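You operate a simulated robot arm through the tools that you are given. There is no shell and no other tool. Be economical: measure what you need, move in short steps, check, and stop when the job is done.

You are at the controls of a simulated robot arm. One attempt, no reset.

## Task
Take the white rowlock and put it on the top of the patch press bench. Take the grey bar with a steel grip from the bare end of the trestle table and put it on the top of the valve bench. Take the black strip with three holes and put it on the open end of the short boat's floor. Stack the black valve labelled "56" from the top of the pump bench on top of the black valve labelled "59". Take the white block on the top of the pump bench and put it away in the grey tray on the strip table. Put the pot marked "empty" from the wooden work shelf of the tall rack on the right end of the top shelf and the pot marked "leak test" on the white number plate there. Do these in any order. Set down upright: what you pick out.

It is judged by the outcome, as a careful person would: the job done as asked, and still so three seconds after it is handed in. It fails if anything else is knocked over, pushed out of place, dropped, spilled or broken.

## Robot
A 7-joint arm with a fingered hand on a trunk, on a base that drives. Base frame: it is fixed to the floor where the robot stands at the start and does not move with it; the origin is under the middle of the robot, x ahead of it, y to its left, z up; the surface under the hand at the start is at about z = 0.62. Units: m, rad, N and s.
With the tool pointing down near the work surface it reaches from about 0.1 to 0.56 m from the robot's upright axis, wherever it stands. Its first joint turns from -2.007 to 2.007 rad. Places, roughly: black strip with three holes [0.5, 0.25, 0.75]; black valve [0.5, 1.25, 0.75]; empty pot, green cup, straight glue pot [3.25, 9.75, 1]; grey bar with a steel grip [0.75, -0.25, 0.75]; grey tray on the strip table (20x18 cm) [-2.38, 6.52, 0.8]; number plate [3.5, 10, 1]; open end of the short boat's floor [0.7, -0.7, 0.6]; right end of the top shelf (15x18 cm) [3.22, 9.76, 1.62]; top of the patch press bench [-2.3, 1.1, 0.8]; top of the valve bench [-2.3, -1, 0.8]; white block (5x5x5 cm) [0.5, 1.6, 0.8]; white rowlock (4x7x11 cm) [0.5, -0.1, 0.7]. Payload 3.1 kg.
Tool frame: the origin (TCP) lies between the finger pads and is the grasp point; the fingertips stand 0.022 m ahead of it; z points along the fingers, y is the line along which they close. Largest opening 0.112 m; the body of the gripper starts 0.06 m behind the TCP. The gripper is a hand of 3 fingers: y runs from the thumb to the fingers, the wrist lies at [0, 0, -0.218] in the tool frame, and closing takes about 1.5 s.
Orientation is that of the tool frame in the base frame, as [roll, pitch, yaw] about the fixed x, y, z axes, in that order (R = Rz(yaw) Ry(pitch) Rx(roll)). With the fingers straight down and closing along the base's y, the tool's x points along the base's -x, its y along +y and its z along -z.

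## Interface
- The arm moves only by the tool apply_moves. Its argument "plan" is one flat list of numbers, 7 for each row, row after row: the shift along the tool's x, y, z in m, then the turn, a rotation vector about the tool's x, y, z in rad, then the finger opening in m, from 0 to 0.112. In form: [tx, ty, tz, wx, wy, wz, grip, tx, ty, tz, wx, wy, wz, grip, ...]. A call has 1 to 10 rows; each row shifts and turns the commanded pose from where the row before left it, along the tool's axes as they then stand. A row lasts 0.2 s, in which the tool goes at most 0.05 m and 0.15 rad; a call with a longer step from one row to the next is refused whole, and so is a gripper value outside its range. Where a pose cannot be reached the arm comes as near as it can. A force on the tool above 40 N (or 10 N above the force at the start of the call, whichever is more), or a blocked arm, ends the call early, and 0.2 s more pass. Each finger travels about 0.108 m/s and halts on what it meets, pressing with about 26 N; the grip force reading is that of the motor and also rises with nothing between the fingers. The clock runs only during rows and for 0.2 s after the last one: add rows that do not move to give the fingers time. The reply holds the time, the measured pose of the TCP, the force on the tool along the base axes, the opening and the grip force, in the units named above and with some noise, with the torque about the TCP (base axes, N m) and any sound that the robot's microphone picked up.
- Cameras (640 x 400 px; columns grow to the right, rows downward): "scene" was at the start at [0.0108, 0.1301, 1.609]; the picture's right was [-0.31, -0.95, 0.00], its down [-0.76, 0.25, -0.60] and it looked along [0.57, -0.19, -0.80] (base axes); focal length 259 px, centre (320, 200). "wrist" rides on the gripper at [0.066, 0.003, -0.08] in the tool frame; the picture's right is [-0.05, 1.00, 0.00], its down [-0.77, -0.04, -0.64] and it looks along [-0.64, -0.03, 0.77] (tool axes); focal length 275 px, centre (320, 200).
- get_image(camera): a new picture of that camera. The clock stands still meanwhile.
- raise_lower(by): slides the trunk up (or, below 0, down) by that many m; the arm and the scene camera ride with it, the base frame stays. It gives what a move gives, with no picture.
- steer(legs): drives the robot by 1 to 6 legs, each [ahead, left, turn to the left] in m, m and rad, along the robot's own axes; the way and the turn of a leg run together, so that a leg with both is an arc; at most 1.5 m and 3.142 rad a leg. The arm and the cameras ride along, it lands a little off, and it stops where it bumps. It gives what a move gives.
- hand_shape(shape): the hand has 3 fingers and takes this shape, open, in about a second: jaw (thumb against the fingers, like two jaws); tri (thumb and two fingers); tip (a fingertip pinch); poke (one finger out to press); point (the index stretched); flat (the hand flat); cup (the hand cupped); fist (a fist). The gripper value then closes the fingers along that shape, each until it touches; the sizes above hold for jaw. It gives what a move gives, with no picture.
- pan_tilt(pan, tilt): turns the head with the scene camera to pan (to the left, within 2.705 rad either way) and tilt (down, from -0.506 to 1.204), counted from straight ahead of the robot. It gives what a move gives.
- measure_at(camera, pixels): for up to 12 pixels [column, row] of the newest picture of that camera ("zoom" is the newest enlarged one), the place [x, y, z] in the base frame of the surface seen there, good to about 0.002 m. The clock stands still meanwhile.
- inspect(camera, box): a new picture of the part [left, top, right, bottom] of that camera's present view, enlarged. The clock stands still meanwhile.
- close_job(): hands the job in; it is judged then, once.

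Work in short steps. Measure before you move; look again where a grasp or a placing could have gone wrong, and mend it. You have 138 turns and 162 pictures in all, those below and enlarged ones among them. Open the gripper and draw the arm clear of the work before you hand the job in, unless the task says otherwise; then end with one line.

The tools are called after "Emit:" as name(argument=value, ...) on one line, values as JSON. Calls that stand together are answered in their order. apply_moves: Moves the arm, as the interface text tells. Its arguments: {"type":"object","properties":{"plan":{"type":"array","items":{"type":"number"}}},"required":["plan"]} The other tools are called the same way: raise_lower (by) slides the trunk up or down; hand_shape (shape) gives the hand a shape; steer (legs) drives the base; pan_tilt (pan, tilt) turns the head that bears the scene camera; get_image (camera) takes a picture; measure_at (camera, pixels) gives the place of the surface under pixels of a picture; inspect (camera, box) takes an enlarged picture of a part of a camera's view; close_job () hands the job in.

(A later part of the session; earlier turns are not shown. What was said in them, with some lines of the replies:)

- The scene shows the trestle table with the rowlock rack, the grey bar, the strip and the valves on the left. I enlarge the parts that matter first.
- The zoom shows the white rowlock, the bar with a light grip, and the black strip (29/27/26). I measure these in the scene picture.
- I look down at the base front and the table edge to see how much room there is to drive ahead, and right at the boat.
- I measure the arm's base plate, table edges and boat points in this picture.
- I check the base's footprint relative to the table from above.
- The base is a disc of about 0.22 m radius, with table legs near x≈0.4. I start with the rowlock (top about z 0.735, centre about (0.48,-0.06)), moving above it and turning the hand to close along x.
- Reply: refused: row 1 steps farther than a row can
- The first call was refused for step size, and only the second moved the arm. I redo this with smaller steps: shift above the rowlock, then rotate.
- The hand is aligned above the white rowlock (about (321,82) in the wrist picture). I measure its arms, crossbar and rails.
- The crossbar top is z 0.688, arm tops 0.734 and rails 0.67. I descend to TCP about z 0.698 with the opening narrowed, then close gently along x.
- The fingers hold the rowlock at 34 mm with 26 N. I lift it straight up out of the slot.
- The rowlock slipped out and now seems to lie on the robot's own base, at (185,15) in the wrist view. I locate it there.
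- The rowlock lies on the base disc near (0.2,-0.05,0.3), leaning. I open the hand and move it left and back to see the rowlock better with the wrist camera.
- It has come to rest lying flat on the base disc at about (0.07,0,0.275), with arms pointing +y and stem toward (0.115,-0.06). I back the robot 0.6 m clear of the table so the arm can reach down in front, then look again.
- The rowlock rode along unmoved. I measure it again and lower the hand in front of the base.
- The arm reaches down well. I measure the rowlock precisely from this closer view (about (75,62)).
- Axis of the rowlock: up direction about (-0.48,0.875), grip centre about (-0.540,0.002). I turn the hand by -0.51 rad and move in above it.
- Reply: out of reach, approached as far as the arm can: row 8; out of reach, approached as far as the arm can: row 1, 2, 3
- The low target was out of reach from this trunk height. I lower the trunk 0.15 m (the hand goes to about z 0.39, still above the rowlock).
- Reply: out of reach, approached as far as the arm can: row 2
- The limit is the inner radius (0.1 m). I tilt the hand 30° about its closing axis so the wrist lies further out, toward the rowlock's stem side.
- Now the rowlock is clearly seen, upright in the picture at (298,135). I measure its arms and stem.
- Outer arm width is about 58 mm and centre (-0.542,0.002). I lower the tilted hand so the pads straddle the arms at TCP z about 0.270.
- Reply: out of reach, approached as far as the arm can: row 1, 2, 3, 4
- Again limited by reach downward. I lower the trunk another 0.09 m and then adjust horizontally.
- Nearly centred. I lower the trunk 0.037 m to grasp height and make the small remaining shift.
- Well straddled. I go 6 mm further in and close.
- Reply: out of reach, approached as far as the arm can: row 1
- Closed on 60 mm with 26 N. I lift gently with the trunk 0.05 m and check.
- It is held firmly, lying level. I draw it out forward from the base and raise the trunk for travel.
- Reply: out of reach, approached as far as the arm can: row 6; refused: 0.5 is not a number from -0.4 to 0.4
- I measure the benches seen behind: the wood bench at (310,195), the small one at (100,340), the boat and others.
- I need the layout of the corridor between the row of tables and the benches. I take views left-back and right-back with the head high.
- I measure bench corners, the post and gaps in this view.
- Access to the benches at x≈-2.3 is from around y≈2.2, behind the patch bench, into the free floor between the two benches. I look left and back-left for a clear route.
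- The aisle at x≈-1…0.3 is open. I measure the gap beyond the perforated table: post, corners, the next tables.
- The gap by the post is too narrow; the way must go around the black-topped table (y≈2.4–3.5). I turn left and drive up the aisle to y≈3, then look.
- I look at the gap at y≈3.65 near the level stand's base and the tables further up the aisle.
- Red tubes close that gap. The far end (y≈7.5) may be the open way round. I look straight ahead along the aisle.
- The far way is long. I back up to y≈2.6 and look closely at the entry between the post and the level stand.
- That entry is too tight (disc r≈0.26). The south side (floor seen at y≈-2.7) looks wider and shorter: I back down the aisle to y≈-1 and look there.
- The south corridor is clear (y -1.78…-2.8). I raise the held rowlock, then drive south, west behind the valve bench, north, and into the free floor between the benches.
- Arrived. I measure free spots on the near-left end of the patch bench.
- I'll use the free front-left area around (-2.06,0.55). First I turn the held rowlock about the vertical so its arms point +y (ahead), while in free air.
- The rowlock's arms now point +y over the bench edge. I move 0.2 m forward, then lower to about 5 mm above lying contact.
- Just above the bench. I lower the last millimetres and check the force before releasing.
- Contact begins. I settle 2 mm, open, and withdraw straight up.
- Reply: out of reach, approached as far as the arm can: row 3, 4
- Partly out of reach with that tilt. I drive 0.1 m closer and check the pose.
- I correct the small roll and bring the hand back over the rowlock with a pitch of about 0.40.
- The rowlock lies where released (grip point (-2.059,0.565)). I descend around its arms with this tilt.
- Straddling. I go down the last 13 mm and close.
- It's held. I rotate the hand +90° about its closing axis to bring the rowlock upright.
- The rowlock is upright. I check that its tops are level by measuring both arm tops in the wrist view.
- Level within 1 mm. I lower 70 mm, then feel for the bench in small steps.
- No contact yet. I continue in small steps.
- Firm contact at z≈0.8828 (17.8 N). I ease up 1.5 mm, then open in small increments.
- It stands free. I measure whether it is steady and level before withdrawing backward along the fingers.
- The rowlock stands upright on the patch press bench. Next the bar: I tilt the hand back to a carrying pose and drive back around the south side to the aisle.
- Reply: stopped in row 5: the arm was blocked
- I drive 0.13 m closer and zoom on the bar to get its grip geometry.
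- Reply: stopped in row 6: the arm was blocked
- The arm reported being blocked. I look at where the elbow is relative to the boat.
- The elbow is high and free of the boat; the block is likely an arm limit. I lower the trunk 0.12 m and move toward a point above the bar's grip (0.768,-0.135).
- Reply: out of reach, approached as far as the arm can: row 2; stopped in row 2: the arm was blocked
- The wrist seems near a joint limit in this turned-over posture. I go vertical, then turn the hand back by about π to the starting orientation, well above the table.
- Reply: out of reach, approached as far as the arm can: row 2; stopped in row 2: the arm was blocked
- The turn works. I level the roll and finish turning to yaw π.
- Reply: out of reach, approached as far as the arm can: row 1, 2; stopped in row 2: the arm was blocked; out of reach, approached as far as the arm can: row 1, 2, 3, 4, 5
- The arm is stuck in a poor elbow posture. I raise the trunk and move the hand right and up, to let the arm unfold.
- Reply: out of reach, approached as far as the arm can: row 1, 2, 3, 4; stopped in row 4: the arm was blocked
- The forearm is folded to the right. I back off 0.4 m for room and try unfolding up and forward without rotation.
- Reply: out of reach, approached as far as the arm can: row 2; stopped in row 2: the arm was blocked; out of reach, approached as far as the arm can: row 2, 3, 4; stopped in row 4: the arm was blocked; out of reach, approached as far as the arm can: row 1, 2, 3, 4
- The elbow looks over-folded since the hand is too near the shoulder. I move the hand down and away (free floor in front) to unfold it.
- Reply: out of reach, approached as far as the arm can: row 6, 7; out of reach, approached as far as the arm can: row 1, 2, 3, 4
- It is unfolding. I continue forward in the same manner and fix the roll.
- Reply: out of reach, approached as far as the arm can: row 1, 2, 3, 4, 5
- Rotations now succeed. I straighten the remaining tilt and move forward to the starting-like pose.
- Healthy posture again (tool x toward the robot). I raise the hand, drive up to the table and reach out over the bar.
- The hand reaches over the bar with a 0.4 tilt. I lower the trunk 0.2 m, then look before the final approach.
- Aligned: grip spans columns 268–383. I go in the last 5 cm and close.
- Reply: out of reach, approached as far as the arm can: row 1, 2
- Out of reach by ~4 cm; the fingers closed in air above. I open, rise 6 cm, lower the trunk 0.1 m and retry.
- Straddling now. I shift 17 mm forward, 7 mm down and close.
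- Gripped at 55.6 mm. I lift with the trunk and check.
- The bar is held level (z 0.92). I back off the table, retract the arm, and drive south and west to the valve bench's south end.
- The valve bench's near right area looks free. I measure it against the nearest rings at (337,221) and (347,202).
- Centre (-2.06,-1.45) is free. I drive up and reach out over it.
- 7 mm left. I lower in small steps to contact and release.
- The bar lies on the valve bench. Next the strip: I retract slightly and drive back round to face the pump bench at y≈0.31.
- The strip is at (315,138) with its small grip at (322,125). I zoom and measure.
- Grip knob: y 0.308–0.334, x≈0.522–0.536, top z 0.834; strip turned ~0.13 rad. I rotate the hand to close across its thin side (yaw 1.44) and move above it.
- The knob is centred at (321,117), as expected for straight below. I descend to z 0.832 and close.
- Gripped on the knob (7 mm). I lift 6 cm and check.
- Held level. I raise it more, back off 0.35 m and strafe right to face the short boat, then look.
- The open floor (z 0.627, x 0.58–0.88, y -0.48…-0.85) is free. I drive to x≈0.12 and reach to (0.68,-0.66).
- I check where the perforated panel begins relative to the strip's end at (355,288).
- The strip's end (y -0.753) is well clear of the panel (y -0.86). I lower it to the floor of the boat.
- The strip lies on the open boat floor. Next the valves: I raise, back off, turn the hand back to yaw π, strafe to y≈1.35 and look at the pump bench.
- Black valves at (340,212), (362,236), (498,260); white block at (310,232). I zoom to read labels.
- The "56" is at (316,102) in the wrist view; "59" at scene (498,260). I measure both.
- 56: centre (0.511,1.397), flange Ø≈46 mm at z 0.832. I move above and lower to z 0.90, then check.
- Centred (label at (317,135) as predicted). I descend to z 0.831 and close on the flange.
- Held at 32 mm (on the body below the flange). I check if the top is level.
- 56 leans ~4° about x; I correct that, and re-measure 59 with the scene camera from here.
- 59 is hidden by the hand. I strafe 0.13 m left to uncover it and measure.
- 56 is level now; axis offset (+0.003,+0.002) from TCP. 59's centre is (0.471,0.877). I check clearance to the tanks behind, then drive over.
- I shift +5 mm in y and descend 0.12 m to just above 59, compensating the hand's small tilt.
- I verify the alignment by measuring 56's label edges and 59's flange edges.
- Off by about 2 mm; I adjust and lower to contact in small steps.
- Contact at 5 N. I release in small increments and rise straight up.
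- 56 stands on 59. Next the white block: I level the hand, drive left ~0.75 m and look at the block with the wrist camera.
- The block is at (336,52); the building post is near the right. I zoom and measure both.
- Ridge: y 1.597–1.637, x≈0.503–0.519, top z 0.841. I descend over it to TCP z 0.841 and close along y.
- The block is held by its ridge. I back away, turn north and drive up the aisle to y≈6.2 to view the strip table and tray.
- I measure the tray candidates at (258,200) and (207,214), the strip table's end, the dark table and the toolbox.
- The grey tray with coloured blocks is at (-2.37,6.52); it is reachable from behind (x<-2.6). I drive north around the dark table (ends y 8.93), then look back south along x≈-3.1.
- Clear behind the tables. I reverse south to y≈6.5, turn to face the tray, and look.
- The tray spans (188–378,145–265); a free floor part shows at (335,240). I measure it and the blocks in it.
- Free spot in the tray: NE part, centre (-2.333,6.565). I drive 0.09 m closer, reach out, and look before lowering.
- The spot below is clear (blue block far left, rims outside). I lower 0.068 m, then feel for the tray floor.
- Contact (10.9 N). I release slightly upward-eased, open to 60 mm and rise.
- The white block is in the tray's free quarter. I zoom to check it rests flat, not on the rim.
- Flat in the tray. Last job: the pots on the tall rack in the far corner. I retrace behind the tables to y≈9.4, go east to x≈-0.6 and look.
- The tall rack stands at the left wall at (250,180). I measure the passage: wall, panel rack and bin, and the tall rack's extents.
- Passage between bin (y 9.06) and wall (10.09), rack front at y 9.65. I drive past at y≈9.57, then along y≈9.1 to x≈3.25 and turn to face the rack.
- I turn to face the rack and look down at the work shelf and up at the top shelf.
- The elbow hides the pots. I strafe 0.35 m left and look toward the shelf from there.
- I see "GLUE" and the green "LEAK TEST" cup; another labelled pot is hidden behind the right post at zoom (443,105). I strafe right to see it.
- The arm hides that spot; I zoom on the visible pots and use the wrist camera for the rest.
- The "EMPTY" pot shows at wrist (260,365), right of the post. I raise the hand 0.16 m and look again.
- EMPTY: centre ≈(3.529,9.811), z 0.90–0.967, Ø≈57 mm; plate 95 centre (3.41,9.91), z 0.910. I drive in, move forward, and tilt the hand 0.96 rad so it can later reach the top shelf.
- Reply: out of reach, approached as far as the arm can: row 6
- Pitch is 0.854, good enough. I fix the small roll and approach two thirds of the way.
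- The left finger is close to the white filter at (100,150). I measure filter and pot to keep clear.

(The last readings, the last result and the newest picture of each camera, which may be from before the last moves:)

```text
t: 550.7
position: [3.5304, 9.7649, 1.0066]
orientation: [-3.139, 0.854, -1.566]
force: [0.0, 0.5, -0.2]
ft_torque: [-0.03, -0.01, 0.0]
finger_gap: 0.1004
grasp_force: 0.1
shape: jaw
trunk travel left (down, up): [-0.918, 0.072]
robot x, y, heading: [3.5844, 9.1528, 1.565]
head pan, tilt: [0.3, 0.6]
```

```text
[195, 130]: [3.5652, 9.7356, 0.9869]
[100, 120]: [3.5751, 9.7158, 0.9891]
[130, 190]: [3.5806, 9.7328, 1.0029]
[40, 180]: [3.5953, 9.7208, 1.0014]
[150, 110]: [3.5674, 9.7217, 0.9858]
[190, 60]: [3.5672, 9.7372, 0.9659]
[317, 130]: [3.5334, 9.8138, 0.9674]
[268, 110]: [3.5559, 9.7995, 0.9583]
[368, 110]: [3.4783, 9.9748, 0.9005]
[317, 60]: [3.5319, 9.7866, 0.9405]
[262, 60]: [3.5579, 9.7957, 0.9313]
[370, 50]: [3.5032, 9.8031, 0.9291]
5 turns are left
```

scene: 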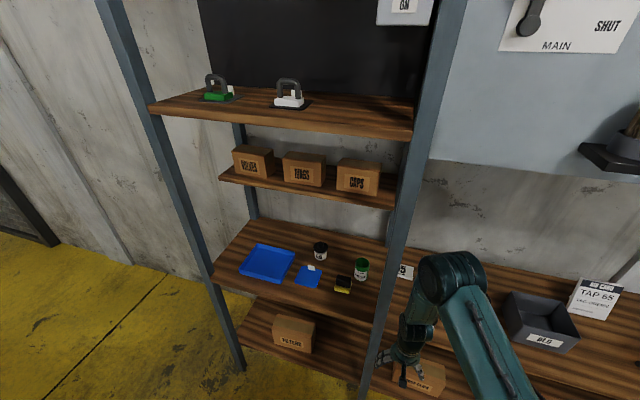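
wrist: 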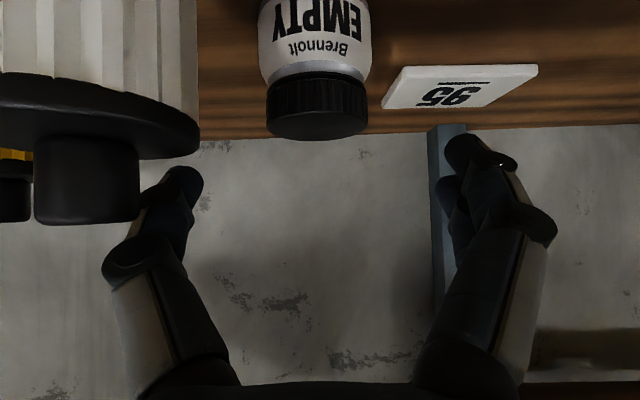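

Few turns remain, so I batch: flatten the pitch to 0.6 (keeps the hand clear of the filter), grasp EMPTY with a narrow opening, lift, back out, raise to top-shelf height and strafe left in front of its right end.

Emit:
apply_moves(plan=[0, 0, 0, 0, 0.127, 0, 0.085, 0, 0, 0, 0, 0.127, 0, 0.07, -0.0038, 0, 0.0369, 0, 0, 0, 0.07, -0.0038, 0, 0.0369, 0, 0, 0, 0.07, 0, 0, 0, 0, 0, 0, 0.07, 0, 0, 0, 0, 0, 0, 0.035, 0, 0, 0, 0, 0, 0, 0.035, 0, 0, 0, 0, 0, 0, 0.035, 0, 0, 0, 0, 0, 0, 0.035])

Emit:
apply_moves(plan=[-0.0085, 0, -0.0124, 0, 0, 0, 0.035, -0.0226, 0, -0.033, 0, 0, 0, 0.035, -0.0226, 0, -0.033, 0, 0, 0, 0.035, -0.0226, 0, -0.033, 0, 0, 0, 0.035, 0, 0, 0, 0, 0, 0, 0.035])

Emit:
steer(legs=[[-0.3, 0, 0]])

Emit:
raise_lower(by=0.07)

Emit:
apply_moves(plan=[0.031, 0, -0.0212, 0, 0, 0, 0.035, 0.031, 0, -0.0212, 0, 0, 0, 0.035, 0.031, 0, -0.0212, 0, 0, 0, 0.035, 0.031, 0, -0.0212, 0, 0, 0, 0.035, -0.026, 0, -0.038, 0, 0, 0, 0.035, -0.026, 0, -0.038, 0, 0, 0, 0.035, -0.026, 0, -0.038, 0, 0, 0, 0.035, -0.026, 0, -0.038, 0, 0, 0, 0.035, -0.026, 0, -0.038, 0, 0, 0, 0.035, -0.026, 0, -0.038, 0, 0, 0, 0.035])

Emit:
apply_moves(plan=[-0.026, 0, -0.038, 0, 0, 0, 0.035, -0.026, 0, -0.038, 0, 0, 0, 0.035, -0.026, 0, -0.038, 0, 0, 0, 0.035, -0.026, 0, -0.038, 0, 0, 0, 0.035, -0.026, 0, -0.038, 0, 0, 0, 0.035, -0.026, 0, -0.038, 0, 0, 0, 0.035, -0.026, 0, -0.038, 0, 0, 0, 0.035, 0, 0, 0, 0, 0, 0, 0.035])

Emit:
steer(legs=[[0, 0.345, 0]])

Emit:
pan_tilt(pan=0.1, tilt=0.25)

Emit:
get_image(camera="scene")

Emit:
get_image(camera="wrist")

```text
t: 552.7
position: [3.5313, 9.8124, 0.9507]
orientation: [-3.14, 0.603, -1.568]
force: [0.6, 3.0, 8.8]
ft_torque: [0.19, 0.24, -0.05]
finger_gap: 0.0487
grasp_force: 25.9
shape: jaw
trunk travel left (down, up): [-0.918, 0.072]
robot x, y, heading: [3.5848, 9.1551, 1.566]
head pan, tilt: [0.3, 0.6]
```

```text
t: 553.9
position: [3.529, 9.8133, 1.0849]
orientation: [-3.14, 0.598, -1.567]
force: [0.3, 0.0, 0.0]
ft_torque: [0.01, -0.01, -0.01]
finger_gap: 0.0483
grasp_force: 25.5
shape: jaw
trunk travel left (down, up): [-0.918, 0.072]
robot x, y, heading: [3.587, 9.154, 1.569]
head pan, tilt: [0.3, 0.6]
```

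```text
t: 555.9
position: [3.5291, 9.514, 1.0841]
orientation: [-3.14, 0.599, -1.566]
force: [0.8, 0.5, -1.3]
ft_torque: [0.0, 0.01, 0.0]
finger_gap: 0.0482
grasp_force: 25.7
shape: jaw
trunk travel left (down, up): [-0.918, 0.072]
robot x, y, heading: [3.5833, 8.8534, 1.572]
head pan, tilt: [0.3, 0.6]
```

```text
t: 557.0
position: [3.53, 9.5132, 1.1542]
orientation: [-3.139, 0.599, -1.566]
force: [-0.1, -0.5, 0.2]
ft_torque: [0.0, 0.0, 0.01]
finger_gap: 0.0481
grasp_force: 26.2
shape: jaw
trunk travel left (down, up): [-0.988, 0.002]
robot x, y, heading: [3.5857, 8.8518, 1.568]
head pan, tilt: [0.3, 0.6]
```

```text
t: 559.2
position: [3.5288, 9.3629, 1.4311]
orientation: [-3.14, 0.599, -1.569]
force: [0.2, -0.9, 0.0]
ft_torque: [0.01, -0.01, 0.03]
finger_gap: 0.0476
grasp_force: 26.0
shape: jaw
trunk travel left (down, up): [-0.988, 0.002]
robot x, y, heading: [3.5841, 8.8511, 1.572]
head pan, tilt: [0.3, 0.6]
```

```text
t: 561.0
position: [3.5262, 9.358, 1.656]
orientation: [-3.139, 0.598, -1.566]
force: [-0.5, 0.2, -1.0]
ft_torque: [0.01, -0.04, 0.02]
finger_gap: 0.0471
grasp_force: 26.1
shape: jaw
out of reach, approached as far as the arm can: row 5, 6, 7
trunk travel left (down, up): [-0.988, 0.002]
robot x, y, heading: [3.5859, 8.8537, 1.573]
head pan, tilt: [0.3, 0.6]
```

```text
t: 563.2
position: [3.1861, 9.3573, 1.6573]
orientation: [-3.141, 0.598, -1.57]
force: [0.8, 1.4, -0.9]
ft_torque: [-0.01, -0.01, 0.01]
finger_gap: 0.0468
grasp_force: 25.9
shape: jaw
trunk travel left (down, up): [-0.988, 0.002]
robot x, y, heading: [3.2419, 8.8497, 1.571]
head pan, tilt: [0.3, 0.6]
```

```text
t: 564.1
position: [3.1836, 9.3579, 1.6572]
orientation: [-3.141, 0.598, -1.567]
force: [-0.5, 0.3, -0.6]
ft_torque: [0.04, 0.05, 0.01]
finger_gap: 0.0469
grasp_force: 26.1
shape: jaw
trunk travel left (down, up): [-0.988, 0.002]
robot x, y, heading: [3.2395, 8.8533, 1.571]
head pan, tilt: [0.099, 0.25]
```

```text
32 pictures are left
```

scene: 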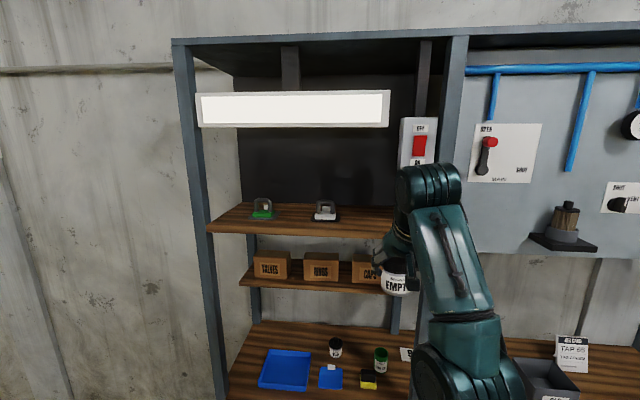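

```text
31 pictures are left
4 turns are left
```

wrist: 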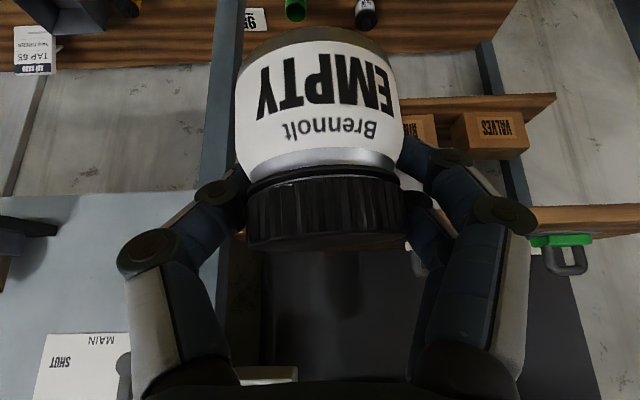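

EMPTY is held. Before entering the top shelf I measure the switch box, lamp, shelf edge and iron in this picture, and retract/raise the hand to z≈1.69.

Emit:
measure_at(camera="scene", pixels=[[408, 145], [404, 160], [414, 163], [388, 125], [388, 97], [360, 126], [338, 220], [370, 232], [375, 215], [380, 352], [385, 370], [405, 354]])

Emit:
measure_at(camera="wrist", pixels=[[255, 10], [295, 8], [285, 15], [305, 15], [265, 24], [320, 215], [260, 120], [390, 110]])

Emit:
apply_moves(plan=[0.0169, 0, -0.0328, 0, 0, 0, 0.03, 0.0169, 0, -0.0328, 0, 0, 0, 0.03, 0, 0, 0, 0, 0, 0, 0.03])

Emit:
inspect(camera="scene", box=[300, 80, 480, 260])

```text
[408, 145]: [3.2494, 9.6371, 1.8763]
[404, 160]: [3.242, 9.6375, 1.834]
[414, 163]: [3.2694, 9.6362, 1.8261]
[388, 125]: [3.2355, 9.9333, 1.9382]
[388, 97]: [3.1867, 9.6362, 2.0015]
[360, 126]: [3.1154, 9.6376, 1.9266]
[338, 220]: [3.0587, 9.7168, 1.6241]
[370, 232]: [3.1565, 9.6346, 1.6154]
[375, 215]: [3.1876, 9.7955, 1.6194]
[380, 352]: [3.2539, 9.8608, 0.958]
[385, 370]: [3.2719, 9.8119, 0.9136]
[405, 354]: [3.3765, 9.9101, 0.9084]
```

```text
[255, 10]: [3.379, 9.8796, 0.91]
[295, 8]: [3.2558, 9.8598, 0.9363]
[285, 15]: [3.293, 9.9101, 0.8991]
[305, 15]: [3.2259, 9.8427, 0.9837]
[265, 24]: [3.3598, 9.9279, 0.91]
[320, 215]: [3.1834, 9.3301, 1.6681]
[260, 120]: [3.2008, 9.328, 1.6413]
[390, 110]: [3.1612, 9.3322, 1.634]
```

```text
t: 564.9
position: [3.1893, 9.2867, 1.6795]
orientation: [-3.142, 0.599, -1.566]
force: [0.0, -0.3, -0.6]
ft_torque: [-0.03, 0.01, 0.02]
finger_gap: 0.0467
grasp_force: 26.5
shape: jaw
out of reach, approached as far as the arm can: row 1, 2
trunk travel left (down, up): [-0.988, 0.002]
robot x, y, heading: [3.2456, 8.8536, 1.569]
head pan, tilt: [0.099, 0.25]
```

```text
2.22 times, centred on (390, 170) of scene
3 turns are left
```

zoom: 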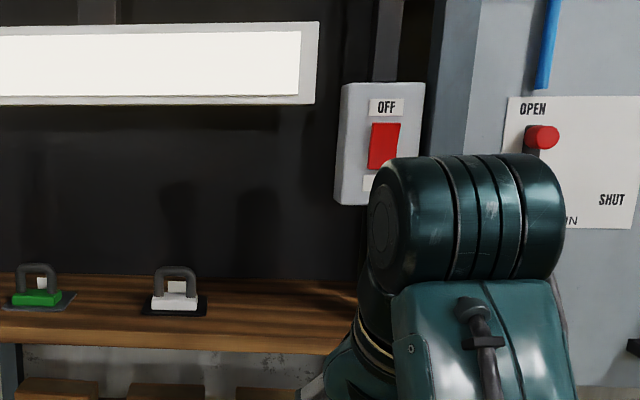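

Box bottom is z≈1.82 and lamp 1.93, so x≈3.19 is clear below them. I drive in, lower EMPTY onto the shelf's right end, release, back out, come down and line up in front of the green cup.

Emit:
steer(legs=[[0.428, 0, 0]])

Emit:
apply_moves(plan=[0.003, 0, 0.0044, 0, 0, 0, 0.03, 0.0028, 0, 0.0042, 0, 0, 0, 0.03, 0, 0, 0, 0, 0, 0, 0.03])

Emit:
apply_moves(plan=[0, 0, 0, 0, 0, 0, 0.047, 0, 0, 0, 0, 0, 0, 0.05, 0, 0, 0, 0, 0, 0, 0.055, 0, 0, 0, 0, 0, 0, 0.062, 0, 0, 0, 0, 0, 0, 0.072, 0, 0, 0, 0, 0, 0, 0.085, 0, 0, 0, 0, 0, 0, 0.092, 0, 0, 0, 0, 0, 0, 0.092])

Emit:
steer(legs=[[-0.45, 0, 0]])

Emit:
raise_lower(by=-0.1)

Emit:
apply_moves(plan=[0.0104, 0, 0.0404, 0, 0, 0, 0.092, 0.0104, 0, 0.0404, 0, 0, 0, 0.092, 0.0104, 0, 0.0404, 0, 0, 0, 0.092, 0.0104, 0, 0.0404, 0, 0, 0, 0.092, 0.0104, 0, 0.0404, 0, 0, 0, 0.092, 0.0104, 0, 0.0404, 0, 0, 0, 0.092])

Emit:
apply_moves(plan=[0.0104, 0, 0.0404, 0, 0, 0, 0.092, 0.0104, 0, 0.0404, 0, 0, 0, 0.092, 0.0104, 0, 0.0404, 0, 0, 0, 0.092, 0.0104, 0, 0.0404, 0, 0, 0, 0.092, 0.0104, 0, 0.0404, 0, 0, 0, 0.092, 0.0104, 0, 0.0404, 0, 0, 0, 0.08, 0, 0, 0, 0, 0, 0, 0.08])

Emit:
steer(legs=[[0, -0.07, 0]])

Emit:
pan_tilt(pan=0.1, tilt=0.35)

Emit:
get_image(camera="scene")

Emit:
get_image(camera="wrist")

Emit:
measure_at(camera="wrist", pixels=[[290, 185], [298, 185], [304, 185], [310, 185], [315, 185], [320, 185], [325, 185], [330, 185], [336, 185], [342, 185], [350, 185], [320, 205]])

Emit:
measure_at(camera="wrist", pixels=[[295, 170], [305, 170], [315, 170], [325, 170], [335, 170], [345, 170], [300, 200], [310, 200], [330, 200], [340, 200], [310, 215], [330, 215]])

```text
t: 567.5
position: [3.1865, 9.7153, 1.6794]
orientation: [-3.137, 0.602, -1.565]
force: [0.4, -0.7, -1.6]
ft_torque: [0.01, 0.03, -0.01]
finger_gap: 0.0469
grasp_force: 26.4
shape: jaw
trunk travel left (down, up): [-0.988, 0.002]
robot x, y, heading: [3.2403, 9.2838, 1.576]
head pan, tilt: [0.099, 0.25]
```

```text
t: 568.3
position: [3.1866, 9.7152, 1.6697]
orientation: [-3.141, 0.606, -1.565]
force: [0.4, 0.2, 8.1]
ft_torque: [0.15, 0.21, 0.01]
finger_gap: 0.0465
grasp_force: 26.2
shape: jaw
trunk travel left (down, up): [-0.988, 0.002]
robot x, y, heading: [3.2407, 9.2806, 1.57]
head pan, tilt: [0.099, 0.25]
```

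```text
t: 570.1
position: [3.1858, 9.7152, 1.6694]
orientation: [-3.138, 0.6, -1.566]
force: [-0.1, 0.0, -0.4]
ft_torque: [0.0, 0.0, 0.01]
finger_gap: 0.0915
grasp_force: 0.0
shape: jaw
trunk travel left (down, up): [-0.988, 0.002]
robot x, y, heading: [3.2412, 9.2846, 1.572]
head pan, tilt: [0.099, 0.25]
```

```text
t: 572.8
position: [3.1862, 9.2698, 1.6699]
orientation: [-3.14, 0.6, -1.564]
force: [0.8, -0.1, 0.5]
ft_torque: [0.02, -0.02, 0.05]
finger_gap: 0.0916
grasp_force: 0.2
shape: jaw
trunk travel left (down, up): [-0.988, 0.002]
robot x, y, heading: [3.2403, 8.842, 1.574]
head pan, tilt: [0.099, 0.25]
```

```text
t: 574.1
position: [3.1853, 9.2668, 1.5684]
orientation: [-3.14, 0.601, -1.563]
force: [0.8, 0.9, 0.2]
ft_torque: [0.0, -0.03, 0.02]
finger_gap: 0.0918
grasp_force: 0.1
shape: jaw
trunk travel left (down, up): [-0.888, 0.102]
robot x, y, heading: [3.2433, 8.8392, 1.577]
head pan, tilt: [0.099, 0.25]
```

```text
t: 575.5
position: [3.1868, 9.3559, 1.334]
orientation: [3.141, 0.599, -1.564]
force: [0.1, -0.6, 0.2]
ft_torque: [0.0, -0.04, -0.02]
finger_gap: 0.0917
grasp_force: 0.0
shape: jaw
trunk travel left (down, up): [-0.888, 0.102]
robot x, y, heading: [3.2427, 8.8368, 1.57]
head pan, tilt: [0.099, 0.25]
```

```text
t: 577.1
position: [3.186, 9.4403, 1.0989]
orientation: [-3.138, 0.603, -1.563]
force: [-0.4, -0.6, -0.6]
ft_torque: [0.0, -0.01, 0.0]
finger_gap: 0.0804
grasp_force: 0.1
shape: jaw
trunk travel left (down, up): [-0.888, 0.102]
robot x, y, heading: [3.2436, 8.8362, 1.572]
head pan, tilt: [0.099, 0.25]
```

```text
t: 578.1
position: [3.2555, 9.4414, 1.0994]
orientation: [-3.141, 0.602, -1.564]
force: [0.8, 0.2, -0.2]
ft_torque: [0.0, 0.01, 0.02]
finger_gap: 0.0804
grasp_force: 0.1
shape: jaw
trunk travel left (down, up): [-0.888, 0.102]
robot x, y, heading: [3.3157, 8.8353, 1.571]
head pan, tilt: [0.099, 0.25]
```

```text
t: 578.8
position: [3.2556, 9.4403, 1.0986]
orientation: [3.142, 0.602, -1.566]
force: [-0.8, -0.8, -0.4]
ft_torque: [-0.01, 0.02, -0.01]
finger_gap: 0.0802
grasp_force: 0.1
shape: jaw
trunk travel left (down, up): [-0.888, 0.102]
robot x, y, heading: [3.3109, 8.8376, 1.571]
head pan, tilt: [0.099, 0.351]
```

```text
29 pictures are left
```

scene: 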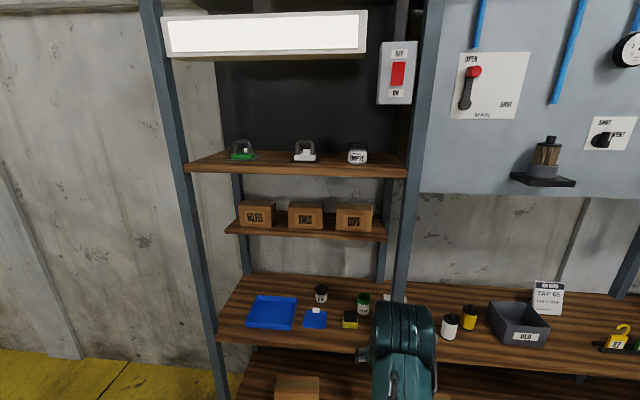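

```text
28 pictures are left
```

wrist: 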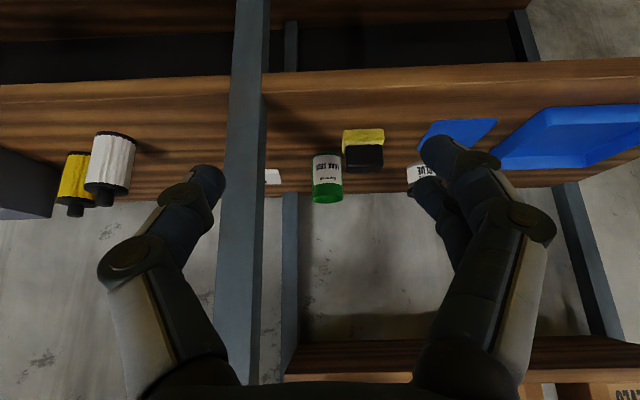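

```text
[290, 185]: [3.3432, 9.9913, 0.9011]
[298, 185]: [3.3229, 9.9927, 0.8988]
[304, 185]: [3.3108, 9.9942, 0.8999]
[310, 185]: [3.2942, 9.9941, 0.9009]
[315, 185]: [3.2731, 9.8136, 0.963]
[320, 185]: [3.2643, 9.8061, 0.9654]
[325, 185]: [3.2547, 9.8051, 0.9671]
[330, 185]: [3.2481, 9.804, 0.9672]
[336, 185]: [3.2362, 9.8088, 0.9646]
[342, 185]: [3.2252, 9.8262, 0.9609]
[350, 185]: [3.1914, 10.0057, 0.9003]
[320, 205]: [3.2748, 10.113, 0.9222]
```

```text
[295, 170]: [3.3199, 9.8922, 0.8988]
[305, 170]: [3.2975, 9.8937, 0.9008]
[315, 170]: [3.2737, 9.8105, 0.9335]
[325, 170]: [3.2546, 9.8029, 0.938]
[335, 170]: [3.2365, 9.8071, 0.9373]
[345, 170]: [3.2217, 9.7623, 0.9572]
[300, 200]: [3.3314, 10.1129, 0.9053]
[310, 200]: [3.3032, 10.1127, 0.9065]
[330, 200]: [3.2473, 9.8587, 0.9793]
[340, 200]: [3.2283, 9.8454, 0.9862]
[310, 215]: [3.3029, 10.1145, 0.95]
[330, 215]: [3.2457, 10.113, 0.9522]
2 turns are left
```

EMPTY stands on the top shelf's right end. Cup centre is (3.252,9.830), Ø≈53 mm. I grasp it, lift, back out round the post (x 3.327–3.375), enter the right bay and hover over plate 95 at (3.428,9.905).

Emit:
steer(legs=[[0.36, 0, 0]])

Emit:
apply_moves(plan=[0.0139, 0.001, 0.0334, 0, 0, 0, 0.08, 0.0139, 0.001, 0.0334, 0, 0, 0, 0.08, 0.0139, 0.001, 0.0334, 0, 0, 0, 0.08, 0.0139, 0.001, 0.0334, 0, 0, 0, 0.08, 0, 0, 0, 0, 0, 0, 0.08, 0, 0, 0, 0, 0, 0, 0.035, 0, 0, 0, 0, 0, 0, 0.035, 0, 0, 0, 0, 0, 0, 0.035, 0, 0, 0, 0, 0, 0, 0.035])

Emit:
apply_moves(plan=[-0.0085, 0, -0.0124, 0, 0, 0, 0.035, -0.0226, 0, -0.033, 0, 0, 0, 0.035, -0.0226, 0, -0.033, 0, 0, 0, 0.035, -0.0226, 0, -0.033, 0, 0, 0, 0.035, 0, 0, 0, 0, 0, 0, 0.035])

Emit:
steer(legs=[[-0.37, 0, 0], [0, -0.25, 0], [0.445, 0, 0]])

Emit:
apply_moves(plan=[0, 0.036, 0, 0, 0, 0, 0.035, 0, 0.036, 0, 0, 0, 0, 0.035, 0, 0, 0, 0, 0, 0, 0.035])

Emit:
get_image(camera="wrist")

Emit:
measure_at(camera="wrist", pixels=[[320, 200], [320, 150], [320, 100], [280, 120], [360, 120], [250, 60], [390, 60], [320, 40], [280, 180], [360, 180], [240, 20], [400, 20]])

Emit:
get_image(camera="scene")

```text
t: 581.1
position: [3.252, 9.7975, 1.0979]
orientation: [-3.139, 0.602, -1.563]
force: [-0.8, 0.0, 0.0]
ft_torque: [-0.05, -0.04, 0.02]
finger_gap: 0.0802
grasp_force: 0.0
shape: jaw
trunk travel left (down, up): [-0.888, 0.102]
robot x, y, heading: [3.3104, 9.1925, 1.574]
head pan, tilt: [0.099, 0.351]
```

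```text
t: 583.1
position: [3.2486, 9.8266, 0.9578]
orientation: [-3.14, 0.602, -1.562]
force: [-0.2, 0.5, -0.8]
ft_torque: [-0.03, 0.0, -0.01]
finger_gap: 0.0493
grasp_force: 25.8
shape: jaw
trunk travel left (down, up): [-0.888, 0.102]
robot x, y, heading: [3.3111, 9.1927, 1.576]
head pan, tilt: [0.099, 0.351]
```

```text
t: 584.3
position: [3.249, 9.8277, 1.0918]
orientation: [-3.139, 0.599, -1.563]
force: [-0.3, 0.5, -0.7]
ft_torque: [0.0, -0.03, 0.03]
finger_gap: 0.0489
grasp_force: 25.8
shape: jaw
trunk travel left (down, up): [-0.888, 0.102]
robot x, y, heading: [3.3093, 9.1919, 1.578]
head pan, tilt: [0.099, 0.351]
```

```text
t: 590.4
position: [3.4978, 9.9012, 1.0925]
orientation: [-3.14, 0.602, -1.564]
force: [0.5, -0.6, -1.2]
ft_torque: [-0.04, -0.03, 0.03]
finger_gap: 0.0491
grasp_force: 26.0
shape: jaw
trunk travel left (down, up): [-0.888, 0.102]
robot x, y, heading: [3.5572, 9.2648, 1.573]
head pan, tilt: [0.099, 0.351]
```

```text
t: 591.2
position: [3.4284, 9.9017, 1.0905]
orientation: [-3.141, 0.6, -1.566]
force: [-0.1, -0.7, -0.7]
ft_torque: [0.01, -0.01, 0.05]
finger_gap: 0.049
grasp_force: 25.7
shape: jaw
trunk travel left (down, up): [-0.888, 0.102]
robot x, y, heading: [3.5605, 9.2661, 1.578]
head pan, tilt: [0.099, 0.351]
```

```text
27 pictures are left
```

wrist: 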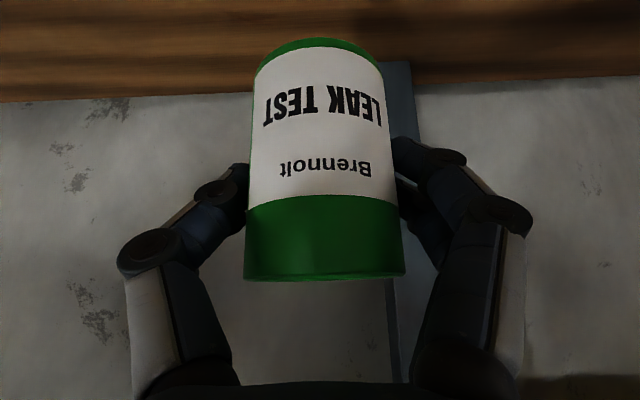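

```text
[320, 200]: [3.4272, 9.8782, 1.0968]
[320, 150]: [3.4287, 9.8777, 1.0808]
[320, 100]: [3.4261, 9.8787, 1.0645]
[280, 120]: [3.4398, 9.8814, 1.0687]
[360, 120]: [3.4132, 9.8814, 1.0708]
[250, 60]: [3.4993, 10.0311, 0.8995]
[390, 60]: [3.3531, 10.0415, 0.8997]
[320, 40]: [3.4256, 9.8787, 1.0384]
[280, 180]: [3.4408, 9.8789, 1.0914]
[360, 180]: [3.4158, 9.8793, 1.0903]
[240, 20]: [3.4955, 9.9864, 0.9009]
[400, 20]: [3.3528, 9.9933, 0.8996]
```

```text
26 pictures are left
1 turns are left
```

scene: 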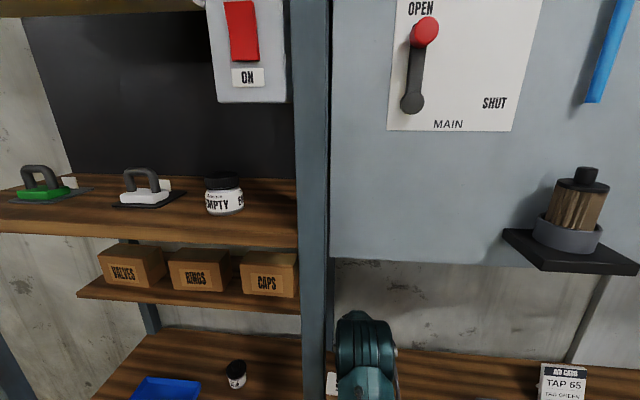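

The cup is held upright over plate 95. I lower 0.1235 m onto the plate, release gently, withdraw up and back, move clear of the post, back away and hand in.

Emit:
apply_moves(plan=[0.0226, 0.003, 0.033, 0, 0, 0, 0.035, 0.0226, 0.003, 0.033, 0, 0, 0, 0.035, 0.017, 0, 0.0248, 0, 0, 0, 0.035, 0.0048, 0, 0.007, 0, 0, 0, 0.035, 0.0028, 0, 0.0041, 0, 0, 0, 0.035, 0, 0, 0, 0, 0, 0, 0.035])

Emit:
apply_moves(plan=[0, 0, 0, 0, 0, 0, 0.048, 0, 0, 0, 0, 0, 0, 0.052, 0, 0, 0, 0, 0, 0, 0.057, 0, 0, 0, 0, 0, 0, 0.063, 0, 0, 0, 0, 0, 0, 0.072, 0, 0, 0, 0, 0, 0, 0.08, 0, 0, 0, 0, 0, 0, 0.08])

Emit:
apply_moves(plan=[0, 0, -0.03, 0, 0, 0, 0.08, 0, 0, -0.04, 0, 0, 0, 0.08, 0, 0, -0.04, 0, 0, 0, 0.08, 0, 0, -0.03, 0, 0, 0, 0.08, 0, -0.039, 0, 0, 0, 0, 0.08, 0, -0.039, 0, 0, 0, 0, 0.08, 0, 0, 0, 0, 0, 0, 0.08])

Emit:
steer(legs=[[-0.42, 0, 0]])

Emit:
close_job()

```text
t: 592.6
position: [3.4192, 9.9006, 0.9685]
orientation: [-3.141, 0.604, -1.564]
force: [-0.6, 0.3, -1.2]
ft_torque: [-0.02, 0.01, 0.01]
finger_gap: 0.049
grasp_force: 25.7
shape: jaw
trunk travel left (down, up): [-0.888, 0.102]
robot x, y, heading: [3.5563, 9.2682, 1.574]
head pan, tilt: [0.099, 0.351]
```

```text
t: 594.2
position: [3.4194, 9.8999, 0.9681]
orientation: [-3.14, 0.602, -1.563]
force: [-0.3, -0.8, 0.1]
ft_torque: [0.01, -0.01, 0.01]
finger_gap: 0.0796
grasp_force: 0.1
shape: jaw
trunk travel left (down, up): [-0.888, 0.102]
robot x, y, heading: [3.5587, 9.2659, 1.572]
head pan, tilt: [0.099, 0.351]
```

```text
t: 595.8
position: [3.4963, 9.8219, 1.0843]
orientation: [-3.139, 0.603, -1.563]
force: [-0.3, -0.2, 0.7]
ft_torque: [0.0, -0.03, -0.01]
finger_gap: 0.0799
grasp_force: 0.0
shape: jaw
trunk travel left (down, up): [-0.888, 0.102]
robot x, y, heading: [3.5588, 9.2665, 1.579]
head pan, tilt: [0.099, 0.351]
```

```text
t: 598.4
position: [3.4997, 9.3965, 1.0836]
orientation: [-3.14, 0.602, -1.566]
force: [0.3, 0.1, 0.1]
ft_torque: [0.0, 0.0, -0.01]
finger_gap: 0.0797
grasp_force: 0.1
shape: jaw
trunk travel left (down, up): [-0.888, 0.102]
robot x, y, heading: [3.5586, 8.8435, 1.572]
head pan, tilt: [0.099, 0.351]
```

```text
The job is handed in.
```

All six moves were carried out and handed in, but the white rowlock slipped from my first grip and fell onto the robot's own base before I picked it up and stood it on the patch press bench, and I ran out of turns to check that the "leak test" cup stayed upright on plate 95 (released about 1–2 mm above it).
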